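You operate a simulated robot arm through the tools that you are given. There is no shell and no other tool. Be economical: measure what you need, move in short steps, check, and stop when the job is done.

You run a simulated two-armed robot. Do the job below in one go: nothing can be reset, and whatever is moved stays where it is left.

## Task
Couple the hose to spigot 1 and draw off the dust patch.
Fine: open the yellow gate, run the fan till the patch is gone, then fan off and gate shut; the blue gate stays shut.

The check looks at the end state, three seconds after you hand in, the way a careful person would. Anything else that was tipped, shoved, dropped, spilled or broken makes it a failure.

## Robot
Two 7-joint arms with fingered hands on one trunk, on a base that drives. Base frame: it is fixed to the floor where the robot stands at the start and does not move with it; the origin is under the middle of the robot, x ahead of it, y to its left, z up. Units: cm, degrees, N and s.
The left shoulder is at the start at [7, 14.2, 111.4], the right one opposite. With the tool pointing down near the work surface each hand reaches from about 44 to 80 cm from the robot's upright axis, wherever it stands, measured 20 degrees to its own side. Places, roughly: dust cyclone [150, 30, 90]; dust fan switch [100, 0, 110]; dust patch [50, 30, 90]; number one spigot gate [80, 40, 90]; number two spigot gate [90, 40, 90]; spigot 1 [80, 50, 100]. Payload 3.6 kg a hand.
The TCP of each hand is the grasp point between the finger pads, 2.5 cm short of the fingertips. In the tool frame z runs along the fingers and y along their closing line. The gripper opens to 8.8 cm. The gripper's body begins 2.9 cm behind the TCP. The gripper is a hand of 5 fingers: y runs from the thumb to the fingers, the wrist lies at [-1.3, -9.7, -16.2] in the tool frame, and closing takes about 1.5 s.
Orientation is that of the tool frame in the base frame, as a unit quaternion [w, x, y, z]. With the fingers straight down and the wrist toward the robot, the tool's x, y and z point along [0, 1, 0], [1, 0, 0] and [0, 0, -1] of the base frame.

## Interface
- The arms move only by the tool step_arm. It takes "left_rows", "right_rows" or both (then of equal length, played together; a hand with none holds still); each is one flat list of numbers, 6 for each row, row after row: the shift along the tool's x, y, z in cm, then the turn, a rotation vector about the tool's x, y, z in degrees. In form: [dx, dy, dz, ax, ay, az, dx, dy, dz, ax, ay, az, ...]. A call has 1 to 10 rows; each row is the pose to reach, as a shift and turn from the pose commanded when the call began, along the tool's axes at that moment. "left_fingers" and "right_fingers" are, for a hand that has rows, the closure, from 0 (fully open) to 1 (shut), set as the call begins (left out, the last holds). A row lasts 0.2 s, in which the tool goes at most 5 cm and 8.6 degrees; a call with a longer step from one row to the next is refused whole, and so is a gripper value outside its range. A pose out of reach is approached as far as the arm can. The call stops where the force on the tool passes 40 N (or 10 N more than at its start, if that is more) or the arm is blocked; 0.2 s more then pass. The fingers move at their own pace (about 7.2 cm/s each) and stop on an object; they squeeze with about 22 N. The grip force told is the motor's: it shows also when the fingers shut on nothing. Time passes only in rows, and 0.2 s behind the last, so rows that repeat a pose let the fingers close. It gives the time, the measured TCP pose, the force on the tool (base axes), the opening and the grip force at its end, in the units of the frame above (readings bear some noise), with the torque about the TCP (base axes, N m) and any sound that the robot's microphone picked up.
- Cameras (640 x 400 px; columns grow to the right, rows downward): "scene" is now at [13.82, 2.96, 136.92]; the picture's right is [0.35, -0.94, 0.00], its down [-0.30, -0.11, -0.95] and it looks along [0.89, 0.33, -0.32] (base axes); focal length 214 px, centre (320, 200). "left" rides on the left gripper at [-5.9, -7.9, -10.5] in its tool frame; the picture's right is [-0.73, -0.32, 0.61], its down [0.62, -0.68, 0.38] and it looks along [0.29, 0.66, 0.70] (tool axes); focal length 234 px, centre (320, 200). "right" rides on the right gripper at [5.9, -7.9, -10.5] in its tool frame; the picture's right is [-0.73, 0.32, -0.61], its down [-0.62, -0.68, 0.38] and it looks along [-0.29, 0.66, 0.70] (tool axes); focal length 234 px, centre (320, 200). There is no depth. A picture from a camera that has moved, and an enlarged one, comes with that camera's place and axes in the base frame and with its lens.
- get_image(camera): a new picture of that camera. The clock stands still meanwhile.
- slide_trunk(by): slides the trunk up (or, below 0, down) by that many cm; the arms and the scene camera ride with it, the base frame stays. It gives what a move gives, with no picture.
- base_move(legs): drives the robot by 1 to 6 legs, each [ahead, left, turn to the left] in cm, cm and degrees, along the robot's own axes; the way and the turn of a leg run together, so that a leg with both is an arc; at most 150 cm and 180 degrees a leg. The arms and the cameras ride along, it lands a little off, and it stops where it bumps. It gives what a move gives.
- hand_shape(shape, hand): the hand has 5 fingers and takes this shape, open, in about a second: jaw (thumb against the fingers, like two jaws); tri (thumb and two fingers); tip (a fingertip pinch); poke (one finger out to press); point (the index stretched); flat (the hand flat); cup (the hand cupped); fist (a fist). The gripper value then closes the fingers along that shape, each until it touches; the sizes above hold for jaw. It gives what a move gives, with no picture.
- head_to(pan, tilt): turns the head with the scene camera to pan (to the left, within 86 degrees either way) and tilt (down, from -29 to 69), counted from straight ahead of the robot. It gives what a move gives.
- inspect(camera, box): a new picture of the part [left, top, right, bottom] of that camera's present view, enlarged. The clock stands still meanwhile.
- job_done(): hands the job in; it is judged then, once.

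Go step by step. Nothing tells you exact positions but the pictures and the camera data: compare them with the known pose of the tool, close in by small moves and look again before you grip or let go. The budget is 120 turns and 100 pictures, counting those below and the enlarged ones. Unless the task says otherwise, let go and move clear before handing in, and close with one line.

The tools are called after "Emit:" as name(argument=value, ...) on one line, values as JSON. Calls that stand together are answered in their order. step_arm: Moves the arms, as the interface text tells. Its arguments: {"type":"object","properties":{"left_rows":{"type":"array","items":{"type":"number"}},"left_fingers":{"type":"number"},"right_rows":{"type":"array","items":{"type":"number"}},"right_fingers":{"type":"number"}},"required":[]} The other tools are called the same way: slide_trunk (by) slides the trunk up or down; hand_shape (shape, hand) gives the hand a shape; base_move (legs) drives the base; head_to (pan, tilt) turns the head that bears the scene camera; get_image (camera) takes a picture; inspect (camera, box) takes an enlarged picture of a part of a camera's view; job_done () hands the job in.

At the start:

```text
time: 0.0
left_ee_pos: [34.84, 42.63, 127.45]
left_ee_rot: [0.0, 0.707, 0.707, 0.0]
left_wrist_force: [0.0, -0.5, 0.2]
left_wrist_torque: [-0.01, -0.01, 0.03]
left_opening: 8.78
left_gripper_force: 0.1
left_shape: jaw
right_ee_pos: [49.41, 1.32, 132.56]
right_ee_rot: [0.0, 0.708, 0.707, 0.0]
right_wrist_force: [-0.6, -1.2, -0.9]
right_wrist_torque: [0.02, -0.01, 0.0]
right_opening: 8.74
right_gripper_force: 0.1
right_shape: jaw
trunk travel left (down, up): [-65.0, 29.0]
robot x, y, heading: [-0.29, -0.04, 0.1]
head pan, tilt: [20.2, 18.4]
```

scene: 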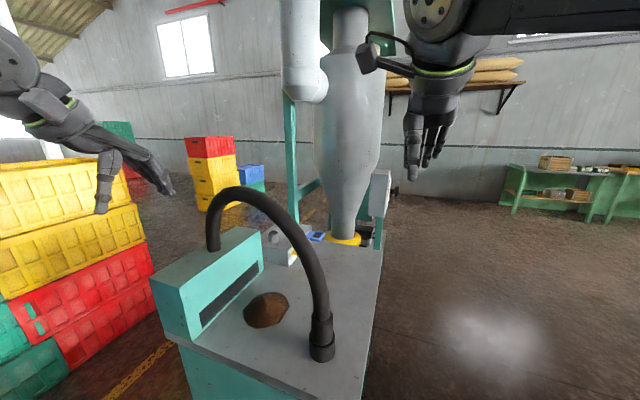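
right: 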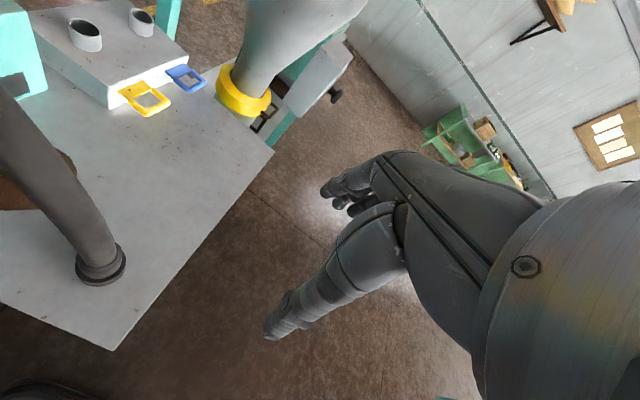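
left: 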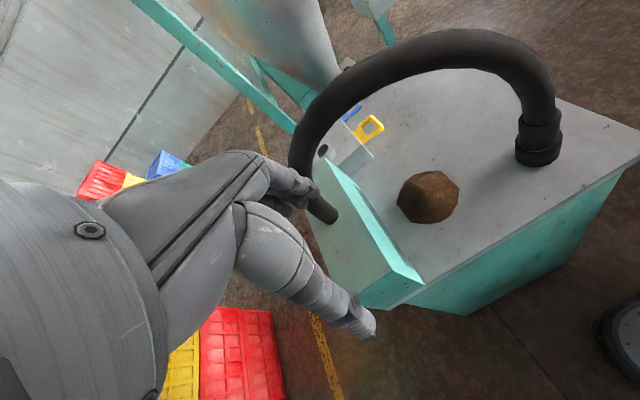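

I see a bench with a hood, a hose arching from the hood to a free cuff standing on the bench, a block with two spigots and a yellow and a blue gate, and a switch box by the cyclone. I look closer first.

Emit:
inspect(camera="scene", box=[140, 160, 400, 380])

Emit:
inspect(camera="right", box=[0, 0, 360, 225])

```text
1.82 times, centred on (270, 270) of scene
camera zoom: at [13.82, 2.96, 136.92], right [0.35, -0.94, 0.0], down [-0.3, -0.11, -0.95], along [0.89, 0.33, -0.32], focal length 390 px, centre (411, 73)
```

zoom: 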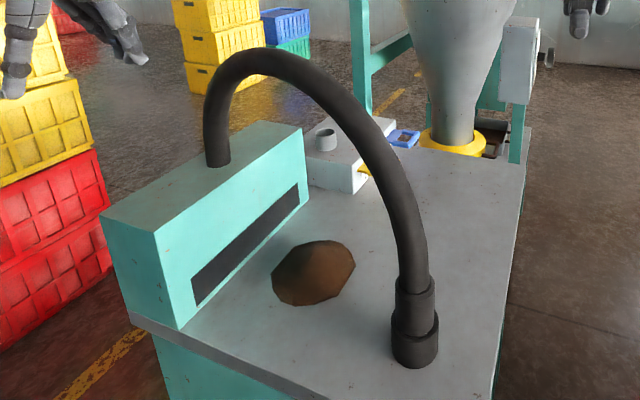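

```text
1.78 times, centred on (180, 112) of right
camera zoom: at [41.58, 7.3, 143.01], right [0.32, -0.73, 0.61], down [-0.68, -0.62, -0.38], along [0.66, -0.29, -0.7], focal length 416 px, centre (569, 356)
```

zoom: 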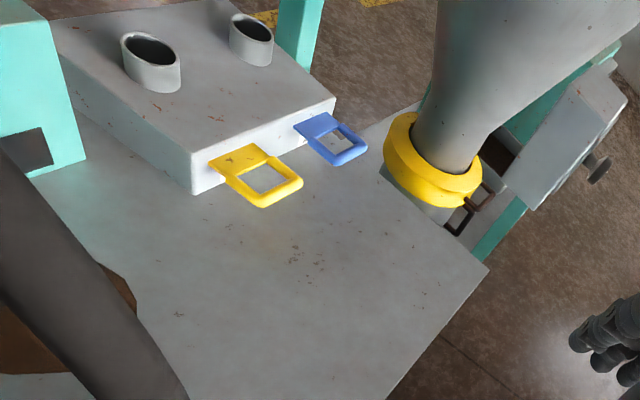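

The cuff stands at about (48,15,89), spigot 1's top at about (76,45,99), and the fan knob at about (106,3,112). Everything looks reachable from the bench's right side facing left, so I'll drive there around the corner, stopping short to look.

Emit:
base_move(legs=[[0, -52, 0], [74, 0, 0], [0, 0, 90]])

Emit:
head_to(pan=0, tilt=30)

Emit:
get_image(camera="scene")

```text
time: 10.5
left_ee_pos: [30.5, -18.04, 127.52]
left_ee_rot: [0.0, -0.012, 1.0, 0.0]
left_wrist_force: [0.8, 0.1, 0.0]
left_wrist_torque: [-0.04, 0.05, 0.0]
left_opening: 8.78
left_gripper_force: 0.1
left_shape: jaw
right_ee_pos: [71.35, -2.46, 132.52]
right_ee_rot: [0.0, -0.009, 1.0, 0.0]
right_wrist_force: [-1.0, -0.1, 0.0]
right_wrist_torque: [0.0, 0.01, 0.0]
right_opening: 8.79
right_gripper_force: 0.1
right_shape: jaw
trunk travel left (down, up): [-65.0, 29.0]
robot x, y, heading: [73.46, -52.3, 91.3]
head pan, tilt: [20.2, 18.4]
```

```text
time: 11.3
left_ee_pos: [30.48, -18.06, 127.41]
left_ee_rot: [0.001, -0.011, 1.0, 0.0]
left_wrist_force: [-0.3, 0.4, 1.2]
left_wrist_torque: [-0.01, -0.05, 0.02]
left_opening: 8.79
left_gripper_force: 0.1
left_shape: jaw
right_ee_pos: [71.34, -2.5, 132.48]
right_ee_rot: [0.0, -0.01, 1.0, 0.0]
right_wrist_force: [0.2, 0.2, -0.5]
right_wrist_torque: [-0.01, -0.01, -0.01]
right_opening: 8.75
right_gripper_force: 0.1
right_shape: jaw
trunk travel left (down, up): [-65.0, 29.0]
robot x, y, heading: [74.16, -52.07, 91.0]
head pan, tilt: [0.0, 30.0]
```

```text
94 pictures are left
camera scene: at [73.51, -38.25, 135.06], right [1.0, 0.02, 0.0], down [0.01, -0.5, -0.87], along [-0.02, 0.87, -0.5], focal length 214 px, centre (320, 200)
```

scene: 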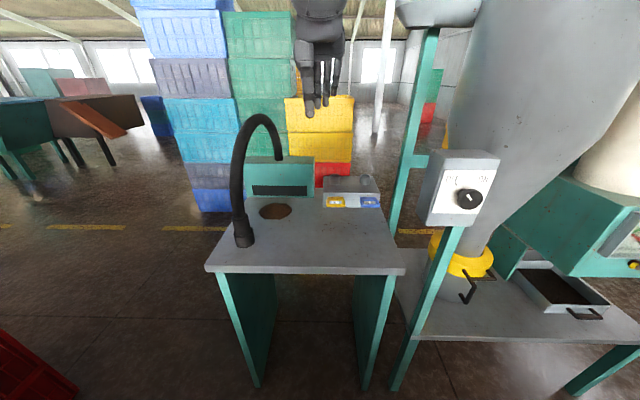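

From here I see the bench, the gates and a rotary fan switch on a box at the right. I'll zoom in on the switch and the bench.

Emit:
inspect(camera="scene", box=[410, 140, 510, 230])

Emit:
inspect(camera="scene", box=[200, 100, 410, 280])

```text
4.44 times, centred on (460, 185) of scene
camera zoom: at [73.51, -38.25, 135.06], right [1.0, 0.02, 0.0], down [0.01, -0.5, -0.87], along [-0.02, 0.87, -0.5], focal length 953 px, centre (-302, 267)
```

zoom: 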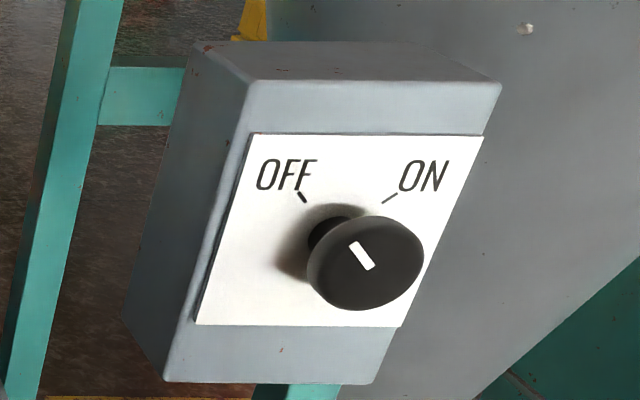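

```text
2.22 times, centred on (305, 190) of scene
camera zoom: at [73.51, -38.25, 135.06], right [1.0, 0.02, 0.0], down [0.01, -0.5, -0.87], along [-0.02, 0.87, -0.5], focal length 477 px, centre (353, 222)
```

zoom: 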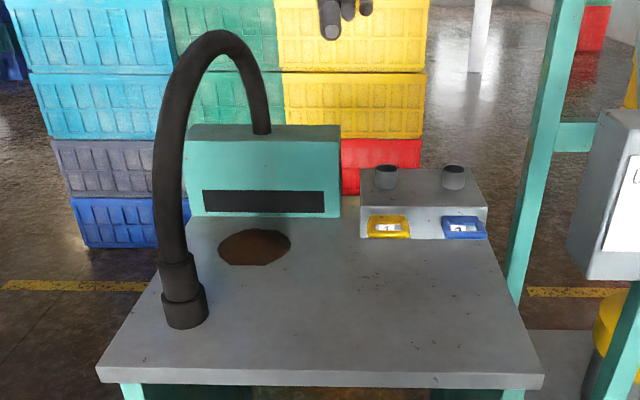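

The switch reads OFF, at about (105.5,3.5,112). I'll carry the cuff with the right hand, since the hood is in the left hand's way at the spigot. First I pull that hand back and turn it level, pointing left, then drive closer.

Emit:
step_arm(right_rows=[-4, -4, 0, 0, 0, 0, -8, -8, 0, 0, 8.5, 0, -8, -8, 0, 0, 17, 0, -8, -8, 0, 0, 25.5, 0, -8, -8, 0, 0, 34, 0, -8, -8, 0, 0, 42.5, 0, -8, -8, 0, 0, 51, 0, -8, -8, 0, 0, 59.5, 0, -8, -8, 0, 0, 68, 0, -8, -8, 0, 0, 76, 0])

Emit:
base_move(legs=[[17, 12, 0]])

Emit:
head_to(pan=5, tilt=35)

Emit:
get_image(camera="scene")

Emit:
get_image(camera="right")

```text
refused: row 1 steps farther than a row can; nothing moved
```

```text
time: 13.0
left_ee_pos: [18.5, -1.24, 127.63]
left_ee_rot: [-0.001, -0.007, 1.0, 0.002]
left_wrist_force: [0.5, 0.2, -0.4]
left_wrist_torque: [0.0, 0.02, 0.0]
left_opening: 8.76
left_gripper_force: 0.0
left_shape: jaw
right_ee_pos: [59.47, 13.99, 132.61]
right_ee_rot: [0.0, -0.008, 1.0, 0.0]
right_wrist_force: [0.3, 0.7, -0.7]
right_wrist_torque: [0.0, -0.05, -0.04]
right_opening: 8.77
right_gripper_force: 0.1
right_shape: jaw
trunk travel left (down, up): [-65.0, 29.0]
robot x, y, heading: [61.58, -35.61, 91.1]
head pan, tilt: [0.0, 30.0]
```

```text
time: 13.6
left_ee_pos: [18.38, -1.13, 127.58]
left_ee_rot: [0.0, -0.009, 1.0, 0.0]
left_wrist_force: [0.2, -0.3, 0.3]
left_wrist_torque: [-0.03, -0.02, 0.01]
left_opening: 8.79
left_gripper_force: 0.0
left_shape: jaw
right_ee_pos: [59.32, 14.19, 132.48]
right_ee_rot: [0.001, -0.006, 1.0, 0.0]
right_wrist_force: [0.3, 0.4, -0.8]
right_wrist_torque: [0.0, 0.0, -0.02]
right_opening: 8.77
right_gripper_force: 0.1
right_shape: jaw
trunk travel left (down, up): [-65.0, 29.0]
robot x, y, heading: [61.4, -35.2, 91.0]
head pan, tilt: [5.0, 35.0]
```

```text
91 pictures are left
camera scene: at [60.5, -21.85, 134.28], right [0.99, 0.1, 0.0], down [0.06, -0.57, -0.82], along [-0.08, 0.81, -0.57], focal length 214 px, centre (320, 200)
```

scene: 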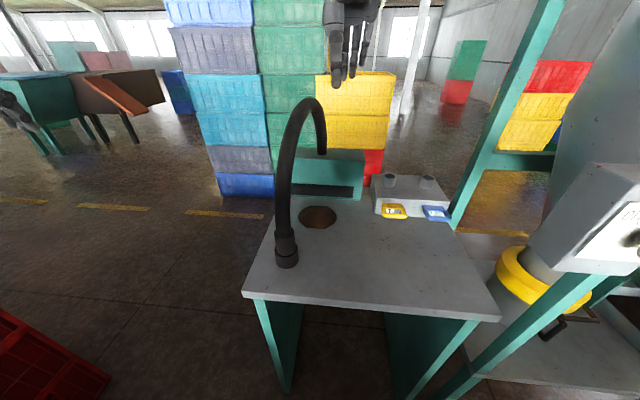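

```text
90 pictures are left
camera right: at [53.55, 6.21, 143.01], right [0.72, 0.33, 0.61], down [0.63, -0.67, -0.38], along [0.28, 0.66, -0.7], focal length 234 px, centre (320, 200)
```

right: 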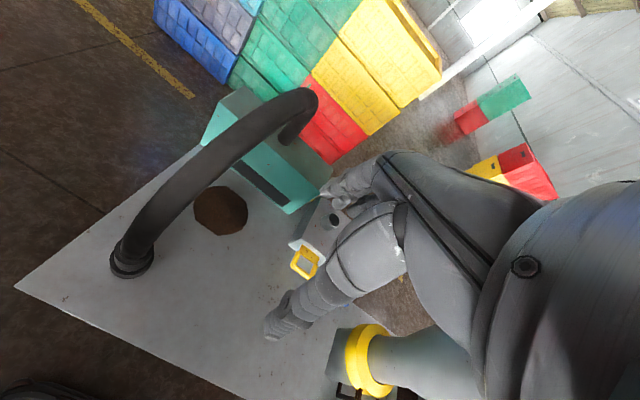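

The cuff is at about (48.6,14.2). I misjudged the step length, so I now pull the right hand back and turn it in smaller rows.

Emit:
step_arm(right_rows=[-3, -3, 0, 0, 8.5, 0, -6, -6, 0, 0, 17, 0, -8, -8, 0, 0, 25.5, 0, -8, -8, 0, 0, 34, 0, -8, -8, 0, 0, 42.5, 0, -8, -8, 0, 0, 51, 0, -8, -8, 0, 0, 59.5, 0, -8, -8, 0, 0, 68, 0, -8, -8, 0, 0, 76, 0, -8, -8, 0, 0, 76, 0])

Emit:
get_image(camera="right")

```text
time: 15.8
left_ee_pos: [18.21, -1.11, 127.57]
left_ee_rot: [0.001, -0.008, 1.0, 0.0]
left_wrist_force: [0.0, 0.0, 0.1]
left_wrist_torque: [-0.01, -0.01, -0.03]
left_opening: 8.76
left_gripper_force: 0.0
left_shape: jaw
right_ee_pos: [67.45, 6.15, 132.52]
right_ee_rot: [-0.616, -0.006, 0.788, -0.004]
right_wrist_force: [-0.2, 0.4, 0.1]
right_wrist_torque: [0.0, 0.01, -0.01]
right_opening: 8.79
right_gripper_force: 0.1
right_shape: jaw
trunk travel left (down, up): [-65.0, 29.0]
robot x, y, heading: [61.63, -35.5, 90.7]
head pan, tilt: [5.0, 35.0]
```

```text
89 pictures are left
camera right: at [76.38, -1.59, 140.77], right [0.76, 0.33, -0.56], down [-0.21, -0.68, -0.7], along [-0.62, 0.65, -0.45], focal length 234 px, centre (320, 200)
```

right: 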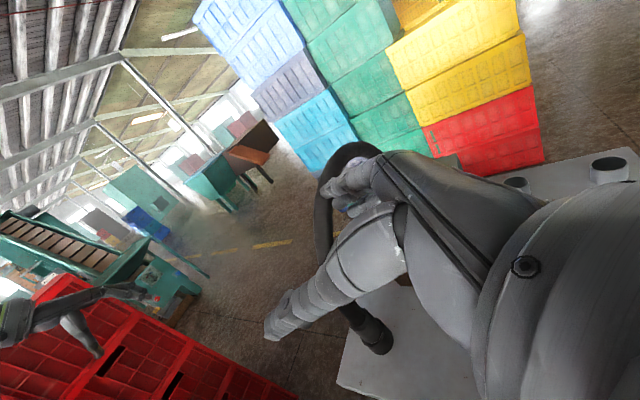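

The hand now points left and nearly level. I'll lower it to a pregrasp about 13 cm short of the cuff's sleeve, swinging the fingers slightly forward.

Emit:
step_arm(right_rows=[-2.92, 0.26, 1.5, -2.5, 0, 0, -5.84, 0.51, 2.99, -5, 0, 0, -8.76, 0.77, 4.49, -7.5, 0, 0, -11.68, 1.02, 5.99, -10, 0, 0, -14.6, 1.28, 7.49, -12.5, 0, 0, -17.52, 1.53, 8.98, -15, 0, 0, -20.44, 1.79, 10.48, -17.5, 0, 0, -23.36, 2.04, 11.98, -20, 0, 0, -26.28, 2.3, 13.47, -22.5, 0, 0, -29.2, 2.55, 14.97, -25, 0, 0])

Emit:
get_image(camera="right")

Emit:
inspect(camera="scene", box=[220, 150, 460, 310])

```text
time: 18.0
left_ee_pos: [18.33, -1.18, 127.59]
left_ee_rot: [0.0, -0.008, 1.0, 0.001]
left_wrist_force: [0.3, 0.3, -0.7]
left_wrist_torque: [0.02, 0.0, -0.02]
left_opening: 8.78
left_gripper_force: 0.0
left_shape: jaw
right_ee_pos: [60.02, 8.56, 100.44]
right_ee_rot: [-0.602, 0.128, 0.77, 0.167]
right_wrist_force: [0.0, -0.5, -0.3]
right_wrist_torque: [-0.02, 0.0, -0.03]
right_opening: 8.75
right_gripper_force: 0.1
right_shape: jaw
right hand out of reach, approached as far as the arm can: row 6, 7, 8
trunk travel left (down, up): [-65.0, 29.0]
robot x, y, heading: [61.56, -35.31, 90.5]
head pan, tilt: [5.0, 35.0]
```

```text
88 pictures are left
camera right: at [64.7, -2.89, 107.74], right [0.84, 0.05, -0.54], down [-0.46, -0.46, -0.76], along [-0.28, 0.89, -0.37], focal length 234 px, centre (320, 200)
```

right: 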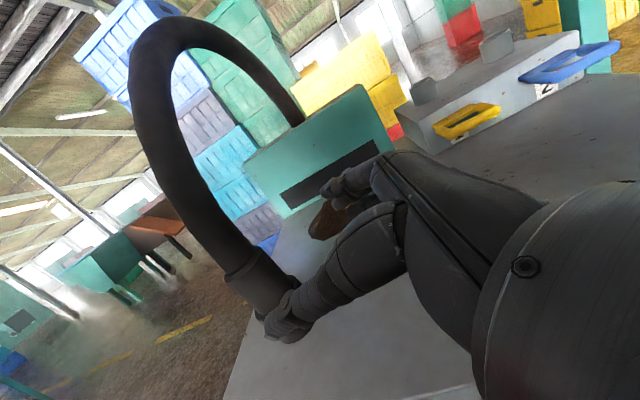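

```text
2.50 times, centred on (340, 230) of scene
camera zoom: at [60.48, -21.97, 134.29], right [0.99, 0.1, 0.0], down [0.06, -0.57, -0.82], along [-0.08, 0.82, -0.57], focal length 536 px, centre (270, 125)
```

zoom: 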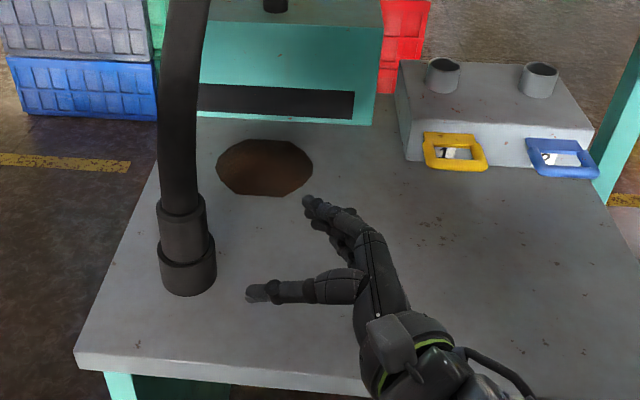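

The hand is level with the sleeve and lined up. I'll advance most of the way and look.

Emit:
step_arm(right_rows=[0, 0, 2, 0, 0, 0, 0, 0, 4, 0, 0, 0, 0, 0, 6, 0, 0, 0, 0, 0, 8, 0, 0, 0])

Emit:
get_image(camera="right")

Emit:
inspect(camera="scene", box=[240, 190, 400, 300])

```text
time: 19.0
left_ee_pos: [18.34, -1.2, 127.48]
left_ee_rot: [0.001, -0.008, 1.0, 0.0]
left_wrist_force: [-0.9, -0.1, -0.6]
left_wrist_torque: [0.01, 0.05, 0.03]
left_opening: 8.78
left_gripper_force: 0.1
left_shape: jaw
right_ee_pos: [52.7, 11.96, 98.82]
right_ee_rot: [-0.601, 0.127, 0.771, 0.167]
right_wrist_force: [-1.0, -1.1, -0.5]
right_wrist_torque: [0.03, 0.04, 0.03]
right_opening: 8.78
right_gripper_force: 0.1
right_shape: jaw
trunk travel left (down, up): [-65.0, 29.0]
robot x, y, heading: [61.52, -35.74, 91.0]
head pan, tilt: [5.0, 35.0]
```

```text
86 pictures are left
camera right: at [57.51, 0.53, 106.01], right [0.84, 0.05, -0.54], down [-0.46, -0.46, -0.76], along [-0.28, 0.89, -0.37], focal length 234 px, centre (320, 200)
```

right: 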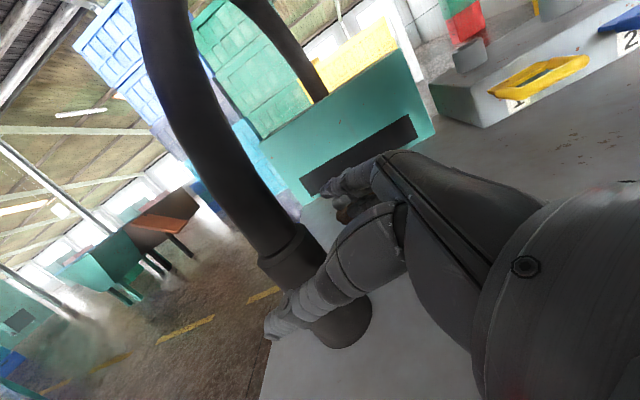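

```text
3.64 times, centred on (320, 245) of scene
camera zoom: at [60.43, -21.91, 134.28], right [0.99, 0.1, 0.0], down [0.06, -0.57, -0.82], along [-0.08, 0.81, -0.57], focal length 780 px, centre (320, 36)
```

zoom: 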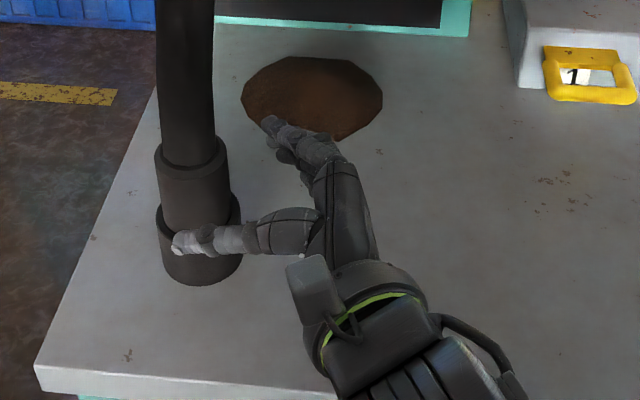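

The thumb passes on the near side and the fingers on the far side. I go the last 4.5 cm and close.

Emit:
step_arm(right_rows=[0, 0, 1.5, 0, 0, 0, 0, 0, 3, 0, 0, 0, 0, 0, 4.5, 0, 0, 0])

Emit:
step_arm(right_rows=[0, 0, 0, 0, 0, 0, 0, 0, 0, 0, 0, 0, 0, 0, 0, 0, 0, 0, 0, 0, 0, 0, 0, 0, 0, 0, 0, 0, 0, 0, 0, 0, 0, 0, 0, 0, 0, 0, 0, 0, 0, 0, 0, 0, 0, 0, 0, 0], right_fingers=1)

Emit:
inspect(camera="scene", box=[240, 190, 400, 300])

```text
time: 19.8
left_ee_pos: [18.39, -1.07, 127.46]
left_ee_rot: [-0.001, -0.007, 1.0, -0.001]
left_wrist_force: [-0.2, 0.0, -0.2]
left_wrist_torque: [0.0, -0.02, -0.01]
left_opening: 8.78
left_gripper_force: 0.1
left_shape: jaw
right_ee_pos: [50.21, 14.32, 96.49]
right_ee_rot: [-0.583, 0.127, 0.783, 0.175]
right_wrist_force: [-0.5, 0.0, 0.6]
right_wrist_torque: [-0.01, 0.04, -0.03]
right_opening: 8.77
right_gripper_force: 0.0
right_shape: jaw
trunk travel left (down, up): [-65.0, 29.0]
robot x, y, heading: [61.93, -35.48, 90.8]
head pan, tilt: [5.0, 35.0]
```

```text
time: 21.6
left_ee_pos: [18.46, -1.18, 127.65]
left_ee_rot: [-0.001, -0.008, 1.0, 0.0]
left_wrist_force: [0.7, -0.4, -0.2]
left_wrist_torque: [-0.05, 0.0, -0.02]
left_opening: 8.77
left_gripper_force: 0.1
left_shape: jaw
right_ee_pos: [50.05, 14.09, 96.22]
right_ee_rot: [-0.584, 0.127, 0.783, 0.172]
right_wrist_force: [2.1, 4.4, 8.0]
right_wrist_torque: [0.28, -0.01, -0.1]
right_opening: 4.14
right_gripper_force: 21.9
right_shape: jaw
trunk travel left (down, up): [-65.0, 29.0]
robot x, y, heading: [61.29, -35.5, 91.1]
head pan, tilt: [5.0, 35.0]
```

```text
3.64 times, centred on (320, 245) of scene
camera zoom: at [60.63, -21.92, 134.29], right [0.99, 0.1, 0.0], down [0.06, -0.57, -0.82], along [-0.08, 0.81, -0.57], focal length 780 px, centre (320, 36)
```

zoom: 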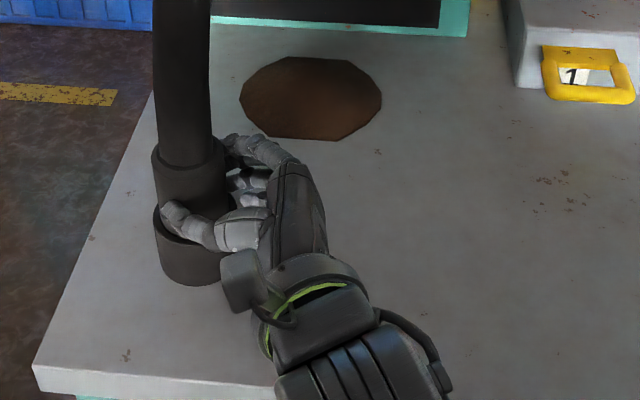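

The hand has closed on the sleeve with a firm grip (opening 4.1). I lift it straight up a little to test the hold.

Emit:
step_arm(right_rows=[1.92, 0.24, -0.5, 0, 0, 0, 3.83, 0.48, -1.03, 0, 0, 0, 5.75, 0.73, -1.55, 0, 0, 0, 7.7, 0.97, -2.06, 0, 0, 0, 7.7, 0.97, -2.06, 0, 0, 0])

Emit:
inspect(camera="scene", box=[220, 130, 460, 290])

Emit:
get_image(camera="right")

```text
time: 22.3
left_ee_pos: [18.39, -1.17, 127.6]
left_ee_rot: [0.0, -0.008, 1.0, 0.0]
left_wrist_force: [0.6, 0.4, 0.2]
left_wrist_torque: [-0.01, 0.04, -0.01]
left_opening: 8.78
left_gripper_force: 0.1
left_shape: jaw
right_ee_pos: [52.19, 14.42, 96.33]
right_ee_rot: [-0.532, 0.124, 0.818, 0.181]
right_wrist_force: [-1.2, -0.9, 9.2]
right_wrist_torque: [-0.01, 0.26, 0.04]
right_opening: 3.99
right_gripper_force: 21.7
right_shape: jaw
trunk travel left (down, up): [-65.0, 29.0]
robot x, y, heading: [61.49, -35.46, 91.1]
head pan, tilt: [5.0, 35.0]
stopped in row 3 (right hand): the arm was blocked; the commanded pose is now the measured one
```

```text
2.50 times, centred on (340, 210) of scene
camera zoom: at [60.53, -21.96, 134.28], right [0.99, 0.1, 0.0], down [0.06, -0.57, -0.82], along [-0.08, 0.81, -0.57], focal length 536 px, centre (270, 175)
```

zoom: 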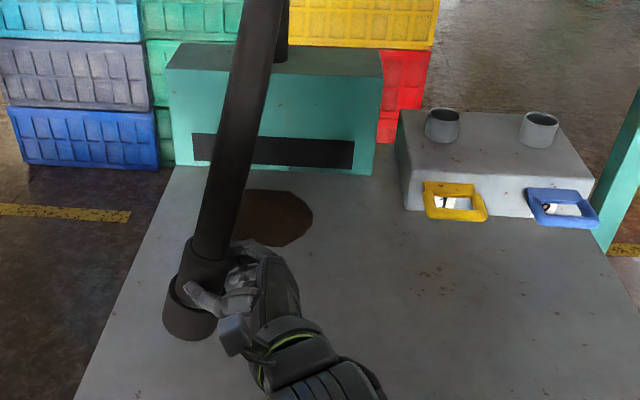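

```text
82 pictures are left
camera right: at [55.4, 2.82, 104.16], right [0.92, 0.03, -0.39], down [-0.33, -0.46, -0.82], along [-0.2, 0.89, -0.41], focal length 234 px, centre (320, 200)
```

right: 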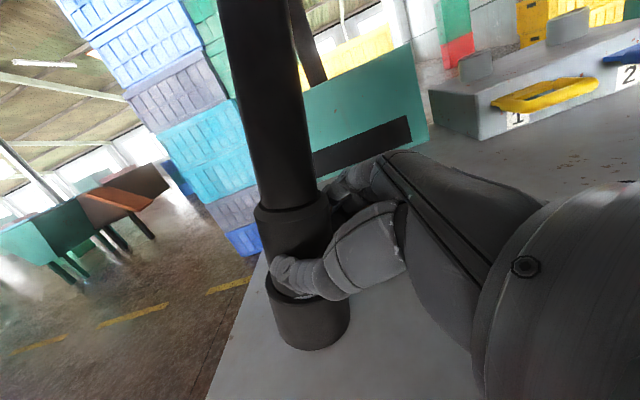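

The arm is near a joint limit here: the hand tipped instead of rising. I lift with the trunk instead, and then move the hand to a roomier place.

Emit:
slide_trunk(by=12)

Emit:
get_image(camera="scene")

```text
time: 23.8
left_ee_pos: [18.38, -1.17, 139.4]
left_ee_rot: [0.0, -0.009, 1.0, 0.001]
left_wrist_force: [-0.2, 0.1, -0.9]
left_wrist_torque: [-0.03, 0.03, 0.0]
left_opening: 8.78
left_gripper_force: 0.0
left_shape: jaw
right_ee_pos: [52.29, 14.43, 108.0]
right_ee_rot: [-0.531, 0.125, 0.819, 0.18]
right_wrist_force: [-0.5, 0.4, -1.2]
right_wrist_torque: [-0.04, -0.01, 0.02]
right_opening: 4.03
right_gripper_force: 22.1
right_shape: jaw
trunk travel left (down, up): [-77.0, 17.0]
robot x, y, heading: [61.47, -35.64, 90.6]
head pan, tilt: [5.0, 35.0]
```

```text
81 pictures are left
camera scene: at [60.52, -21.87, 146.27], right [0.99, 0.1, 0.0], down [0.06, -0.57, -0.82], along [-0.08, 0.81, -0.57], focal length 214 px, centre (320, 200)
```

scene: 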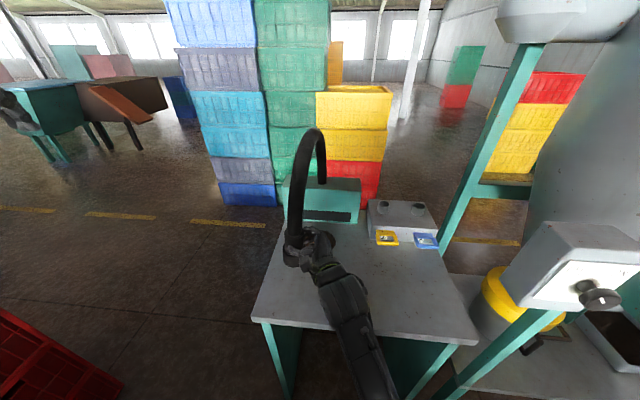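

The cuff is lifted and held, but tilted about 7°. I'll move the hand right and forward while turning it back upright.

Emit:
step_arm(right_rows=[-0.66, 2.29, -1.31, 0, 0.9, 0.3, -1.33, 4.58, -2.63, 0, 1.8, 0.6, -1.99, 6.86, -3.94, 0, 2.7, 0.9, -2.65, 9.15, -5.25, 0, 3.6, 1.2, -3.31, 11.44, -6.56, 0, 4.5, 1.4, -3.98, 13.73, -7.88, 0, 5.3, 1.7, -4.64, 16.01, -9.19, 0, 6.2, 2, -5.3, 18.3, -10.5, 0, 7.1, 2.3])

Emit:
get_image(camera="scene")

Emit:
get_image(camera="right")

```text
time: 25.6
left_ee_pos: [18.36, -1.1, 139.49]
left_ee_rot: [-0.001, -0.008, 1.0, 0.0]
left_wrist_force: [-0.4, -0.5, -0.4]
left_wrist_torque: [0.02, 0.01, 0.0]
left_opening: 8.76
left_gripper_force: 0.1
left_shape: jaw
right_ee_pos: [70.24, 26.45, 109.97]
right_ee_rot: [-0.586, 0.129, 0.78, 0.175]
right_wrist_force: [0.1, -0.3, -2.2]
right_wrist_torque: [-0.01, -0.03, 0.05]
right_opening: 4.02
right_gripper_force: 21.9
right_shape: jaw
trunk travel left (down, up): [-77.0, 17.0]
robot x, y, heading: [61.5, -35.62, 91.0]
head pan, tilt: [5.0, 35.0]
```

```text
80 pictures are left
camera scene: at [60.63, -21.82, 146.27], right [0.99, 0.1, 0.0], down [0.06, -0.57, -0.82], along [-0.08, 0.81, -0.57], focal length 214 px, centre (320, 200)
```

scene: 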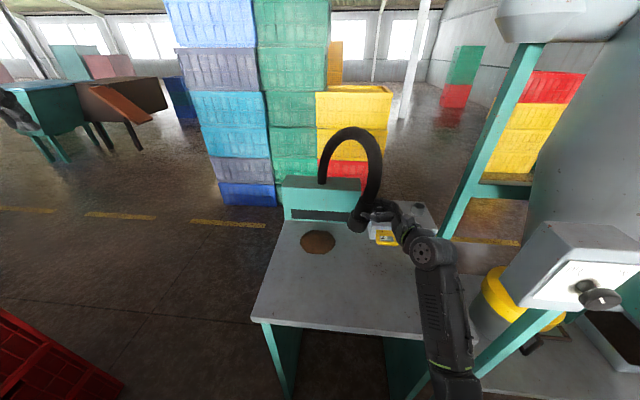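

```text
79 pictures are left
camera right: at [74.48, 14.83, 117.33], right [0.86, 0.04, -0.5], down [-0.44, -0.45, -0.78], along [-0.25, 0.89, -0.37], focal length 234 px, centre (320, 200)
```

right: 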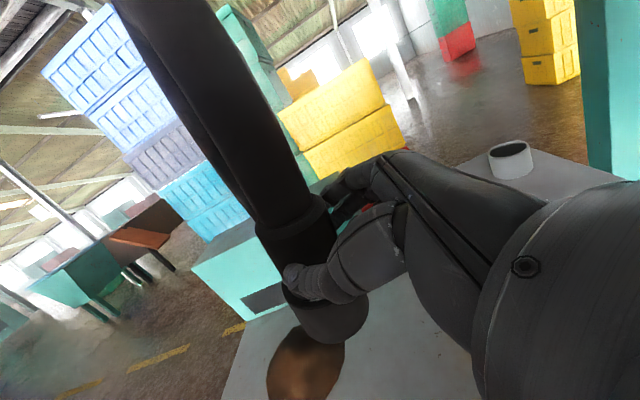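

The hand reached its place with the cuff upright. I zoom in on the cuff and the spigot.

Emit:
inspect(camera="scene", box=[320, 120, 480, 260])

Emit:
get_image(camera="left")

```text
2.86 times, centred on (400, 190) of scene
camera zoom: at [60.63, -21.82, 146.27], right [0.99, 0.1, 0.0], down [0.06, -0.57, -0.82], along [-0.08, 0.81, -0.57], focal length 613 px, centre (91, 229)
```

zoom: 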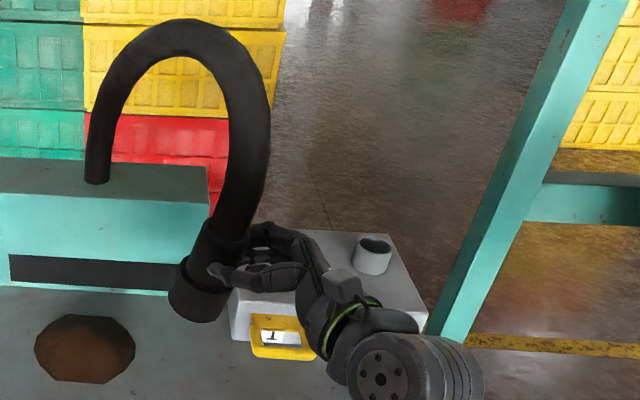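

```text
77 pictures are left
camera left: at [24.38, -8.97, 150.07], right [0.73, -0.31, -0.61], down [-0.61, -0.69, -0.38], along [-0.3, 0.65, -0.7], focal length 234 px, centre (320, 200)
```

left: 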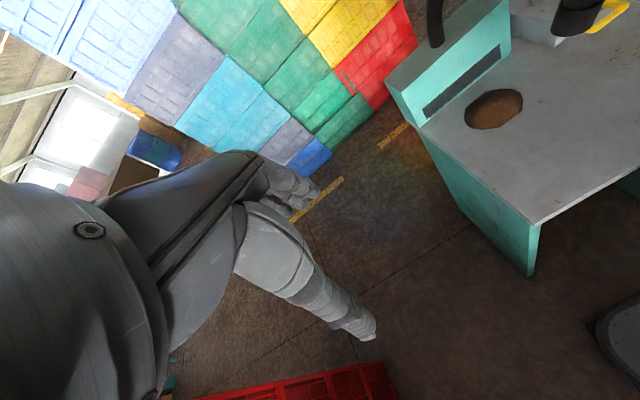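

The cuff still looks tilted, because it pivoted in the fingers. I zoom in further to measure the angle.

Emit:
inspect(camera="scene", box=[350, 185, 400, 235])

Emit:
inspect(camera="right", box=[220, 160, 420, 360])

```text
8.00 times, centred on (375, 210) of scene
camera zoom: at [60.63, -21.82, 146.27], right [0.99, 0.1, 0.0], down [0.06, -0.57, -0.82], along [-0.08, 0.81, -0.57], focal length 1716 px, centre (-120, 120)
```

zoom: 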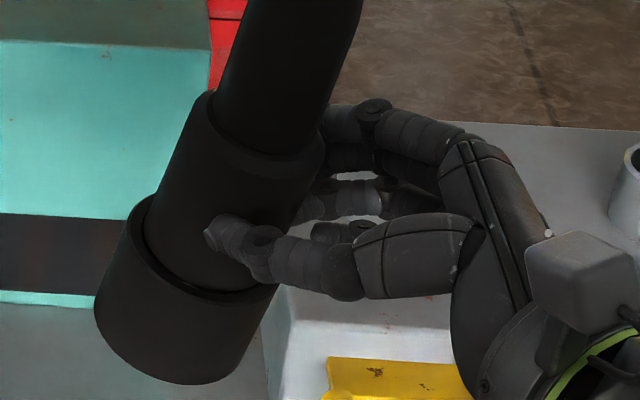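

```text
2.00 times, centred on (320, 260) of right
camera zoom: at [74.48, 14.83, 117.33], right [0.86, 0.04, -0.5], down [-0.44, -0.45, -0.78], along [-0.25, 0.89, -0.37], focal length 468 px, centre (320, 80)
```

zoom: 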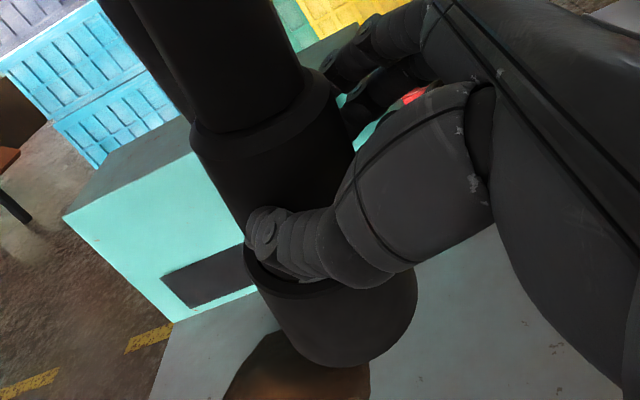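

The cuff's bottom leans about 15° towards −x. I turn the hand 15° about the base y axis to set it upright.

Emit:
step_arm(right_rows=[0, 0, 0, 0, -4.5, -2.1, 0, 0, 0, 0, -9, -4.2, 0, 0, 0, 0, -13.6, -6.3, 0, 0, 0, 0, -13.6, -6.3])

Emit:
inspect(camera="scene", box=[340, 170, 420, 250])

Emit:
inspect(camera="right", box=[220, 160, 420, 360])

```text
time: 26.6
left_ee_pos: [18.36, -1.19, 139.51]
left_ee_rot: [0.0, -0.007, 1.0, 0.001]
left_wrist_force: [-1.0, 0.2, -0.1]
left_wrist_torque: [0.0, 0.01, 0.0]
left_opening: 8.77
left_gripper_force: 0.1
left_shape: jaw
right_ee_pos: [70.29, 26.42, 110.13]
right_ee_rot: [-0.478, 0.107, 0.851, 0.192]
right_wrist_force: [0.4, 0.0, -2.3]
right_wrist_torque: [-0.01, -0.01, 0.02]
right_opening: 4.04
right_gripper_force: 21.6
right_shape: jaw
trunk travel left (down, up): [-77.0, 17.0]
robot x, y, heading: [61.54, -35.35, 91.0]
head pan, tilt: [5.0, 35.0]
```

```text
5.00 times, centred on (380, 210) of scene
camera zoom: at [60.54, -21.88, 146.28], right [0.99, 0.1, 0.0], down [0.06, -0.57, -0.82], along [-0.08, 0.81, -0.57], focal length 1072 px, centre (20, 150)
```

zoom: 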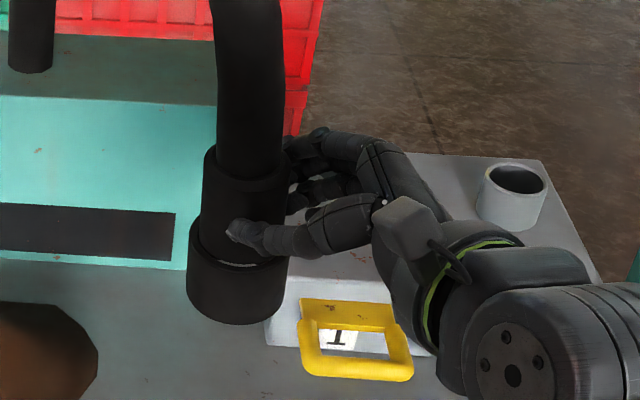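

```text
2.00 times, centred on (320, 260) of right
camera zoom: at [72.35, 14.8, 118.23], right [0.96, 0.03, -0.26], down [-0.22, -0.45, -0.87], along [-0.15, 0.89, -0.43], focal length 468 px, centre (320, 80)
```

zoom: 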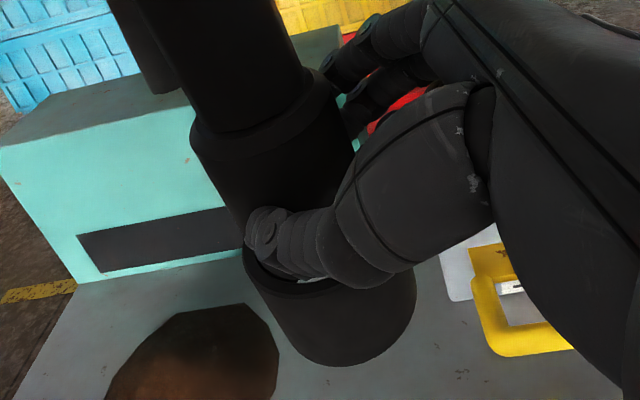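

The cuff turns rigidly with the hand and is now nearly upright, slightly overcorrected. To judge the lean in y, I turn the left hand so its camera sees the spigot from the side.

Emit:
step_arm(left_rows=[0, 0, 0, 0, 0, 8, 0, 0, 0, 0, 0, 16, 0, 0, 0, 0, 0, 24, 0, 0, 0, 0, 0, 32, 0, 0, 0, 0, 0, 40, 0, 0, 0, 0, 0, 48, 0, 0, 0, 0, 0, 55, 0, 0, 0, 0, 0, 55], right_rows=[0, 0, 0, 0, 1.8, 0.8, 0, 0, 0, 0, 3.6, 1.7, 0, 0, 0, 0, 3.6, 1.7, 0, 0, 0, 0, 3.6, 1.7, 0, 0, 0, 0, 3.6, 1.7, 0, 0, 0, 0, 3.6, 1.7, 0, 0, 0, 0, 3.6, 1.7, 0, 0, 0, 0, 3.6, 1.7])

Emit:
get_image(camera="left")

```text
time: 28.4
left_ee_pos: [21.7, -0.14, 135.1]
left_ee_rot: [-0.002, 0.454, 0.891, 0.001]
left_wrist_force: [0.3, 0.8, 0.5]
left_wrist_torque: [0.01, 0.02, 0.02]
left_opening: 8.8
left_gripper_force: 0.1
left_shape: jaw
left hand out of reach, approached as far as the arm can: row 5, 6, 7, 8
right_ee_pos: [70.4, 26.36, 110.11]
right_ee_rot: [-0.507, 0.114, 0.834, 0.187]
right_wrist_force: [0.2, -0.4, -2.1]
right_wrist_torque: [-0.02, -0.03, 0.05]
right_opening: 4.02
right_gripper_force: 21.6
right_shape: jaw
trunk travel left (down, up): [-77.0, 17.0]
robot x, y, heading: [61.31, -35.39, 90.9]
head pan, tilt: [5.0, 35.0]
```

```text
72 pictures are left
camera left: at [18.58, -9.78, 145.55], right [0.16, -0.77, -0.61], down [-0.92, 0.11, -0.38], along [0.36, 0.62, -0.69], focal length 234 px, centre (320, 200)
```

left: 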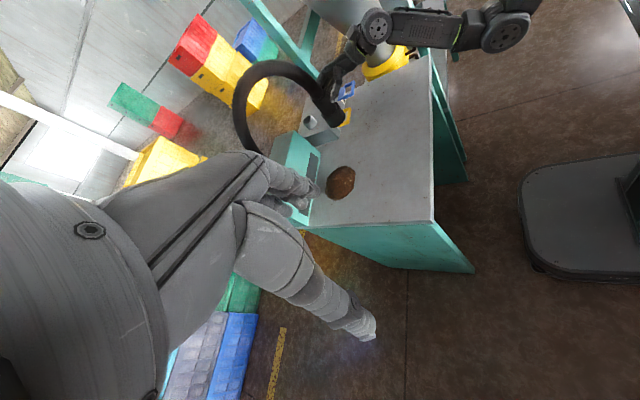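

That gives a useful side view, and it also shows clearance between my base and the bench. I zoom in on the cuff from both sides.

Emit:
inspect(camera="left", box=[280, 40, 400, 160])

Emit:
inspect(camera="scene", box=[340, 170, 420, 250])

```text
3.33 times, centred on (340, 100) of left
camera zoom: at [18.58, -9.78, 145.55], right [0.16, -0.77, -0.61], down [-0.92, 0.11, -0.38], along [0.36, 0.62, -0.69], focal length 781 px, centre (253, 533)
```

zoom: 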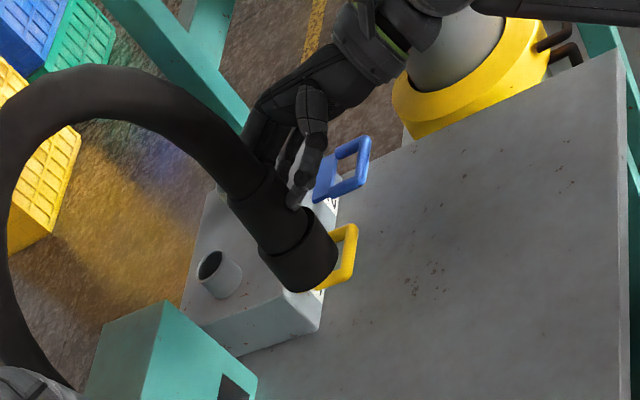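

```text
5.00 times, centred on (380, 210) of scene
camera zoom: at [60.6, -21.92, 146.28], right [0.99, 0.1, 0.0], down [0.06, -0.57, -0.82], along [-0.08, 0.81, -0.57], focal length 1072 px, centre (20, 150)
```

zoom: 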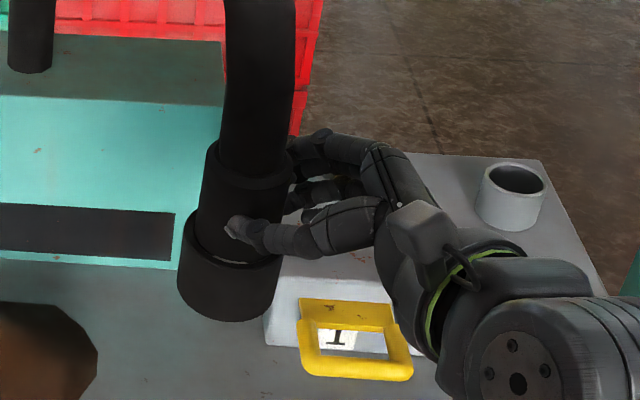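

The cuff is upright to within about 3°. Its bottom centre is at about (68.5,28.7,101) and spigot 1's top at about (77.3,44.8,99). I move most of the way there, 3 cm higher, and check.

Emit:
step_arm(right_rows=[-0.17, 2.56, -0.35, 0, 0, 0, -0.34, 5.13, -0.7, 0, 0, 0, -0.51, 7.69, -1.05, 0, 0, 0, -0.68, 10.25, -1.41, 0, 0, 0, -0.85, 12.82, -1.76, 0, 0, 0, -1.02, 15.38, -2.11, 0, 0, 0, -1.02, 15.38, -2.11, 0, 0, 0])

Emit:
inspect(camera="left", box=[280, 40, 400, 160])

Emit:
inspect(camera="scene", box=[350, 150, 430, 230])

```text
time: 30.0
left_ee_pos: [21.56, -0.13, 134.95]
left_ee_rot: [-0.002, 0.455, 0.891, 0.001]
left_wrist_force: [-0.2, 0.1, 1.3]
left_wrist_torque: [0.0, 0.0, 0.01]
left_opening: 8.77
left_gripper_force: 0.0
left_shape: jaw
right_ee_pos: [78.28, 39.44, 113.29]
right_ee_rot: [-0.508, 0.114, 0.833, 0.187]
right_wrist_force: [-0.3, 0.7, -1.0]
right_wrist_torque: [-0.06, -0.01, 0.04]
right_opening: 4.01
right_gripper_force: 22.4
right_shape: jaw
trunk travel left (down, up): [-77.0, 17.0]
robot x, y, heading: [61.45, -35.2, 90.9]
head pan, tilt: [5.0, 35.0]
```

```text
3.33 times, centred on (340, 100) of left
camera zoom: at [18.52, -9.75, 145.53], right [0.17, -0.77, -0.61], down [-0.92, 0.1, -0.38], along [0.36, 0.62, -0.69], focal length 781 px, centre (253, 533)
```

zoom: 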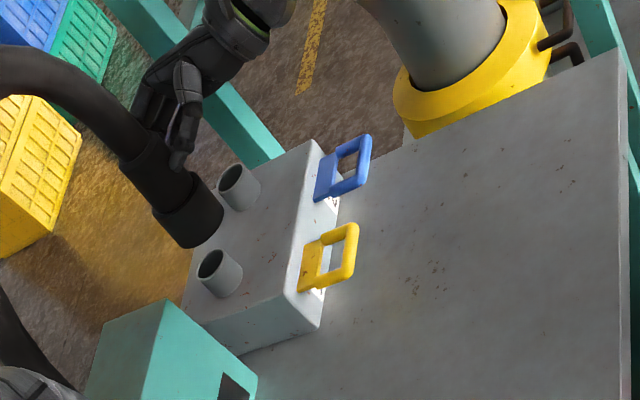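

```text
5.00 times, centred on (390, 190) of scene
camera zoom: at [60.54, -21.9, 146.28], right [0.99, 0.1, 0.0], down [0.06, -0.57, -0.82], along [-0.08, 0.81, -0.57], focal length 1072 px, centre (-30, 250)
```

zoom: 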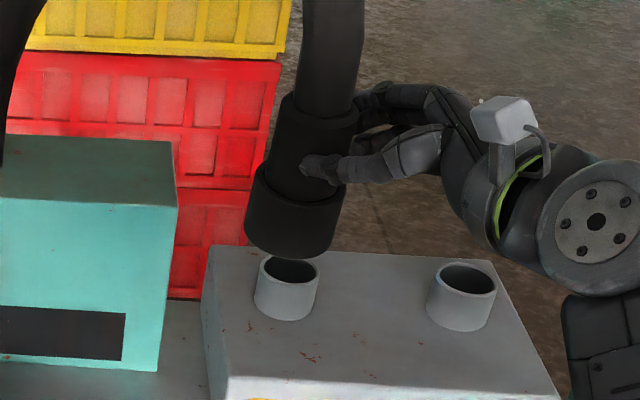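

From the two views spigot 1's top is at about (78.3,46.4,98) and the cuff's bottom at about (77,42.4,104). The cuff is upright. I shift it by the difference.

Emit:
step_arm(right_rows=[-0.3, 2.05, 0.33, 0, 0, 0, -0.6, 4.11, 0.67, 0, 0, 0, -0.6, 4.11, 0.67, 0, 0, 0])

Emit:
inspect(camera="left", box=[280, 60, 360, 140])

Emit:
inspect(camera="scene", box=[350, 150, 430, 230])

```text
time: 30.8
left_ee_pos: [21.59, -0.41, 135.08]
left_ee_rot: [-0.002, 0.454, 0.891, 0.001]
left_wrist_force: [0.7, 0.4, -0.8]
left_wrist_torque: [-0.02, 0.06, 0.01]
left_opening: 8.78
left_gripper_force: 0.0
left_shape: jaw
right_ee_pos: [79.54, 43.53, 113.18]
right_ee_rot: [-0.508, 0.113, 0.833, 0.188]
right_wrist_force: [0.8, 0.0, -1.2]
right_wrist_torque: [-0.05, -0.06, 0.0]
right_opening: 4.04
right_gripper_force: 22.0
right_shape: jaw
trunk travel left (down, up): [-77.0, 17.0]
robot x, y, heading: [61.61, -35.77, 90.6]
head pan, tilt: [5.0, 35.0]
```

```text
5.00 times, centred on (320, 100) of left
camera zoom: at [18.53, -9.78, 145.54], right [0.16, -0.77, -0.61], down [-0.92, 0.1, -0.38], along [0.36, 0.62, -0.69], focal length 1171 px, centre (320, 700)
```

zoom: 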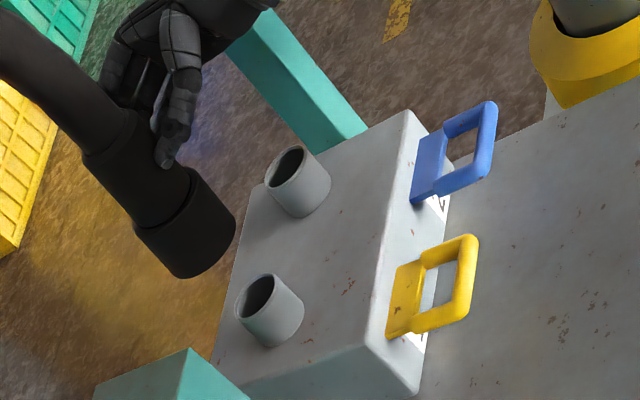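

```text
5.00 times, centred on (390, 190) of scene
camera zoom: at [60.55, -21.92, 146.28], right [0.99, 0.1, 0.0], down [0.06, -0.57, -0.82], along [-0.08, 0.81, -0.57], focal length 1072 px, centre (-30, 250)
```

zoom: 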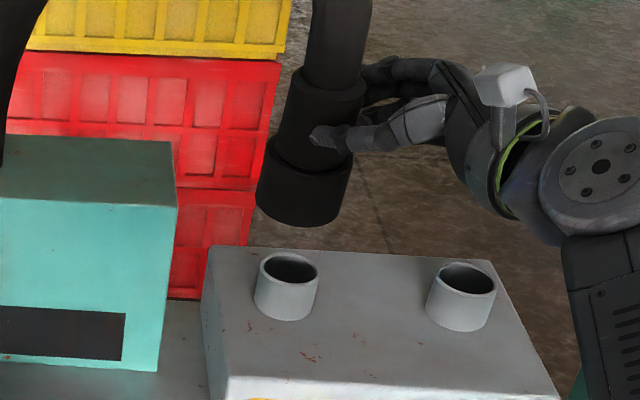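

The cuff's drop line meets the spigot to within about 2 mm in both views. I lower it 5 cm straight down.

Emit:
step_arm(right_rows=[-0.89, -0.2, 0.42, 0, 0, 0, -1.78, -0.39, 0.83, 0, 0, 0, -2.66, -0.59, 1.25, 0, 0, 0, -3.55, -0.78, 1.67, 0, 0, 0, -4.44, -0.98, 2.09, 0, 0, 0, -4.44, -0.98, 2.09, 0, 0, 0])

Emit:
inspect(camera="left", box=[280, 60, 360, 140])

Emit:
inspect(camera="scene", box=[350, 150, 430, 230])

```text
time: 32.2
left_ee_pos: [21.44, -0.25, 134.89]
left_ee_rot: [-0.001, 0.454, 0.891, 0.0]
left_wrist_force: [0.0, 0.5, -0.6]
left_wrist_torque: [0.0, 0.03, 0.0]
left_opening: 8.81
left_gripper_force: 0.1
left_shape: jaw
right_ee_pos: [79.46, 43.41, 108.18]
right_ee_rot: [-0.509, 0.113, 0.833, 0.188]
right_wrist_force: [0.8, -0.2, -1.8]
right_wrist_torque: [-0.06, -0.05, 0.03]
right_opening: 4.03
right_gripper_force: 22.3
right_shape: jaw
trunk travel left (down, up): [-77.0, 17.0]
robot x, y, heading: [61.46, -35.2, 91.1]
head pan, tilt: [5.0, 35.0]
```

```text
5.00 times, centred on (320, 100) of left
camera zoom: at [18.52, -9.72, 145.52], right [0.17, -0.78, -0.61], down [-0.92, 0.1, -0.38], along [0.36, 0.62, -0.69], focal length 1171 px, centre (320, 700)
```

zoom: 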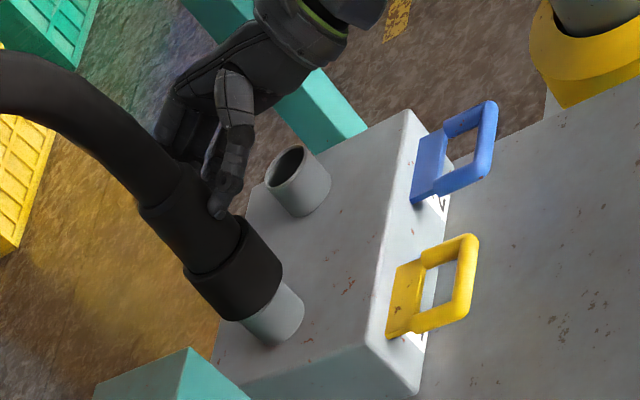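

```text
5.00 times, centred on (390, 190) of scene
camera zoom: at [60.54, -21.87, 146.28], right [0.99, 0.1, 0.0], down [0.06, -0.57, -0.82], along [-0.08, 0.81, -0.57], focal length 1072 px, centre (-30, 250)
```

zoom: 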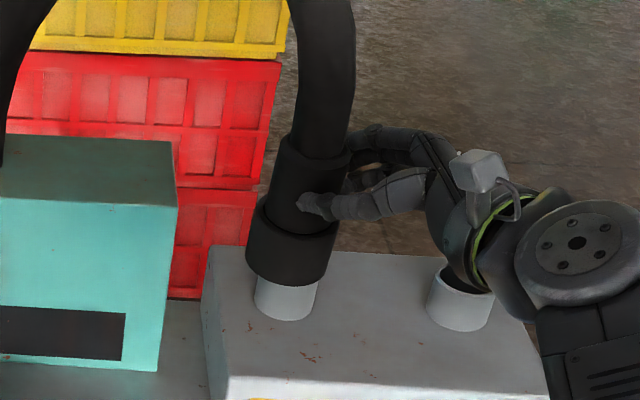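

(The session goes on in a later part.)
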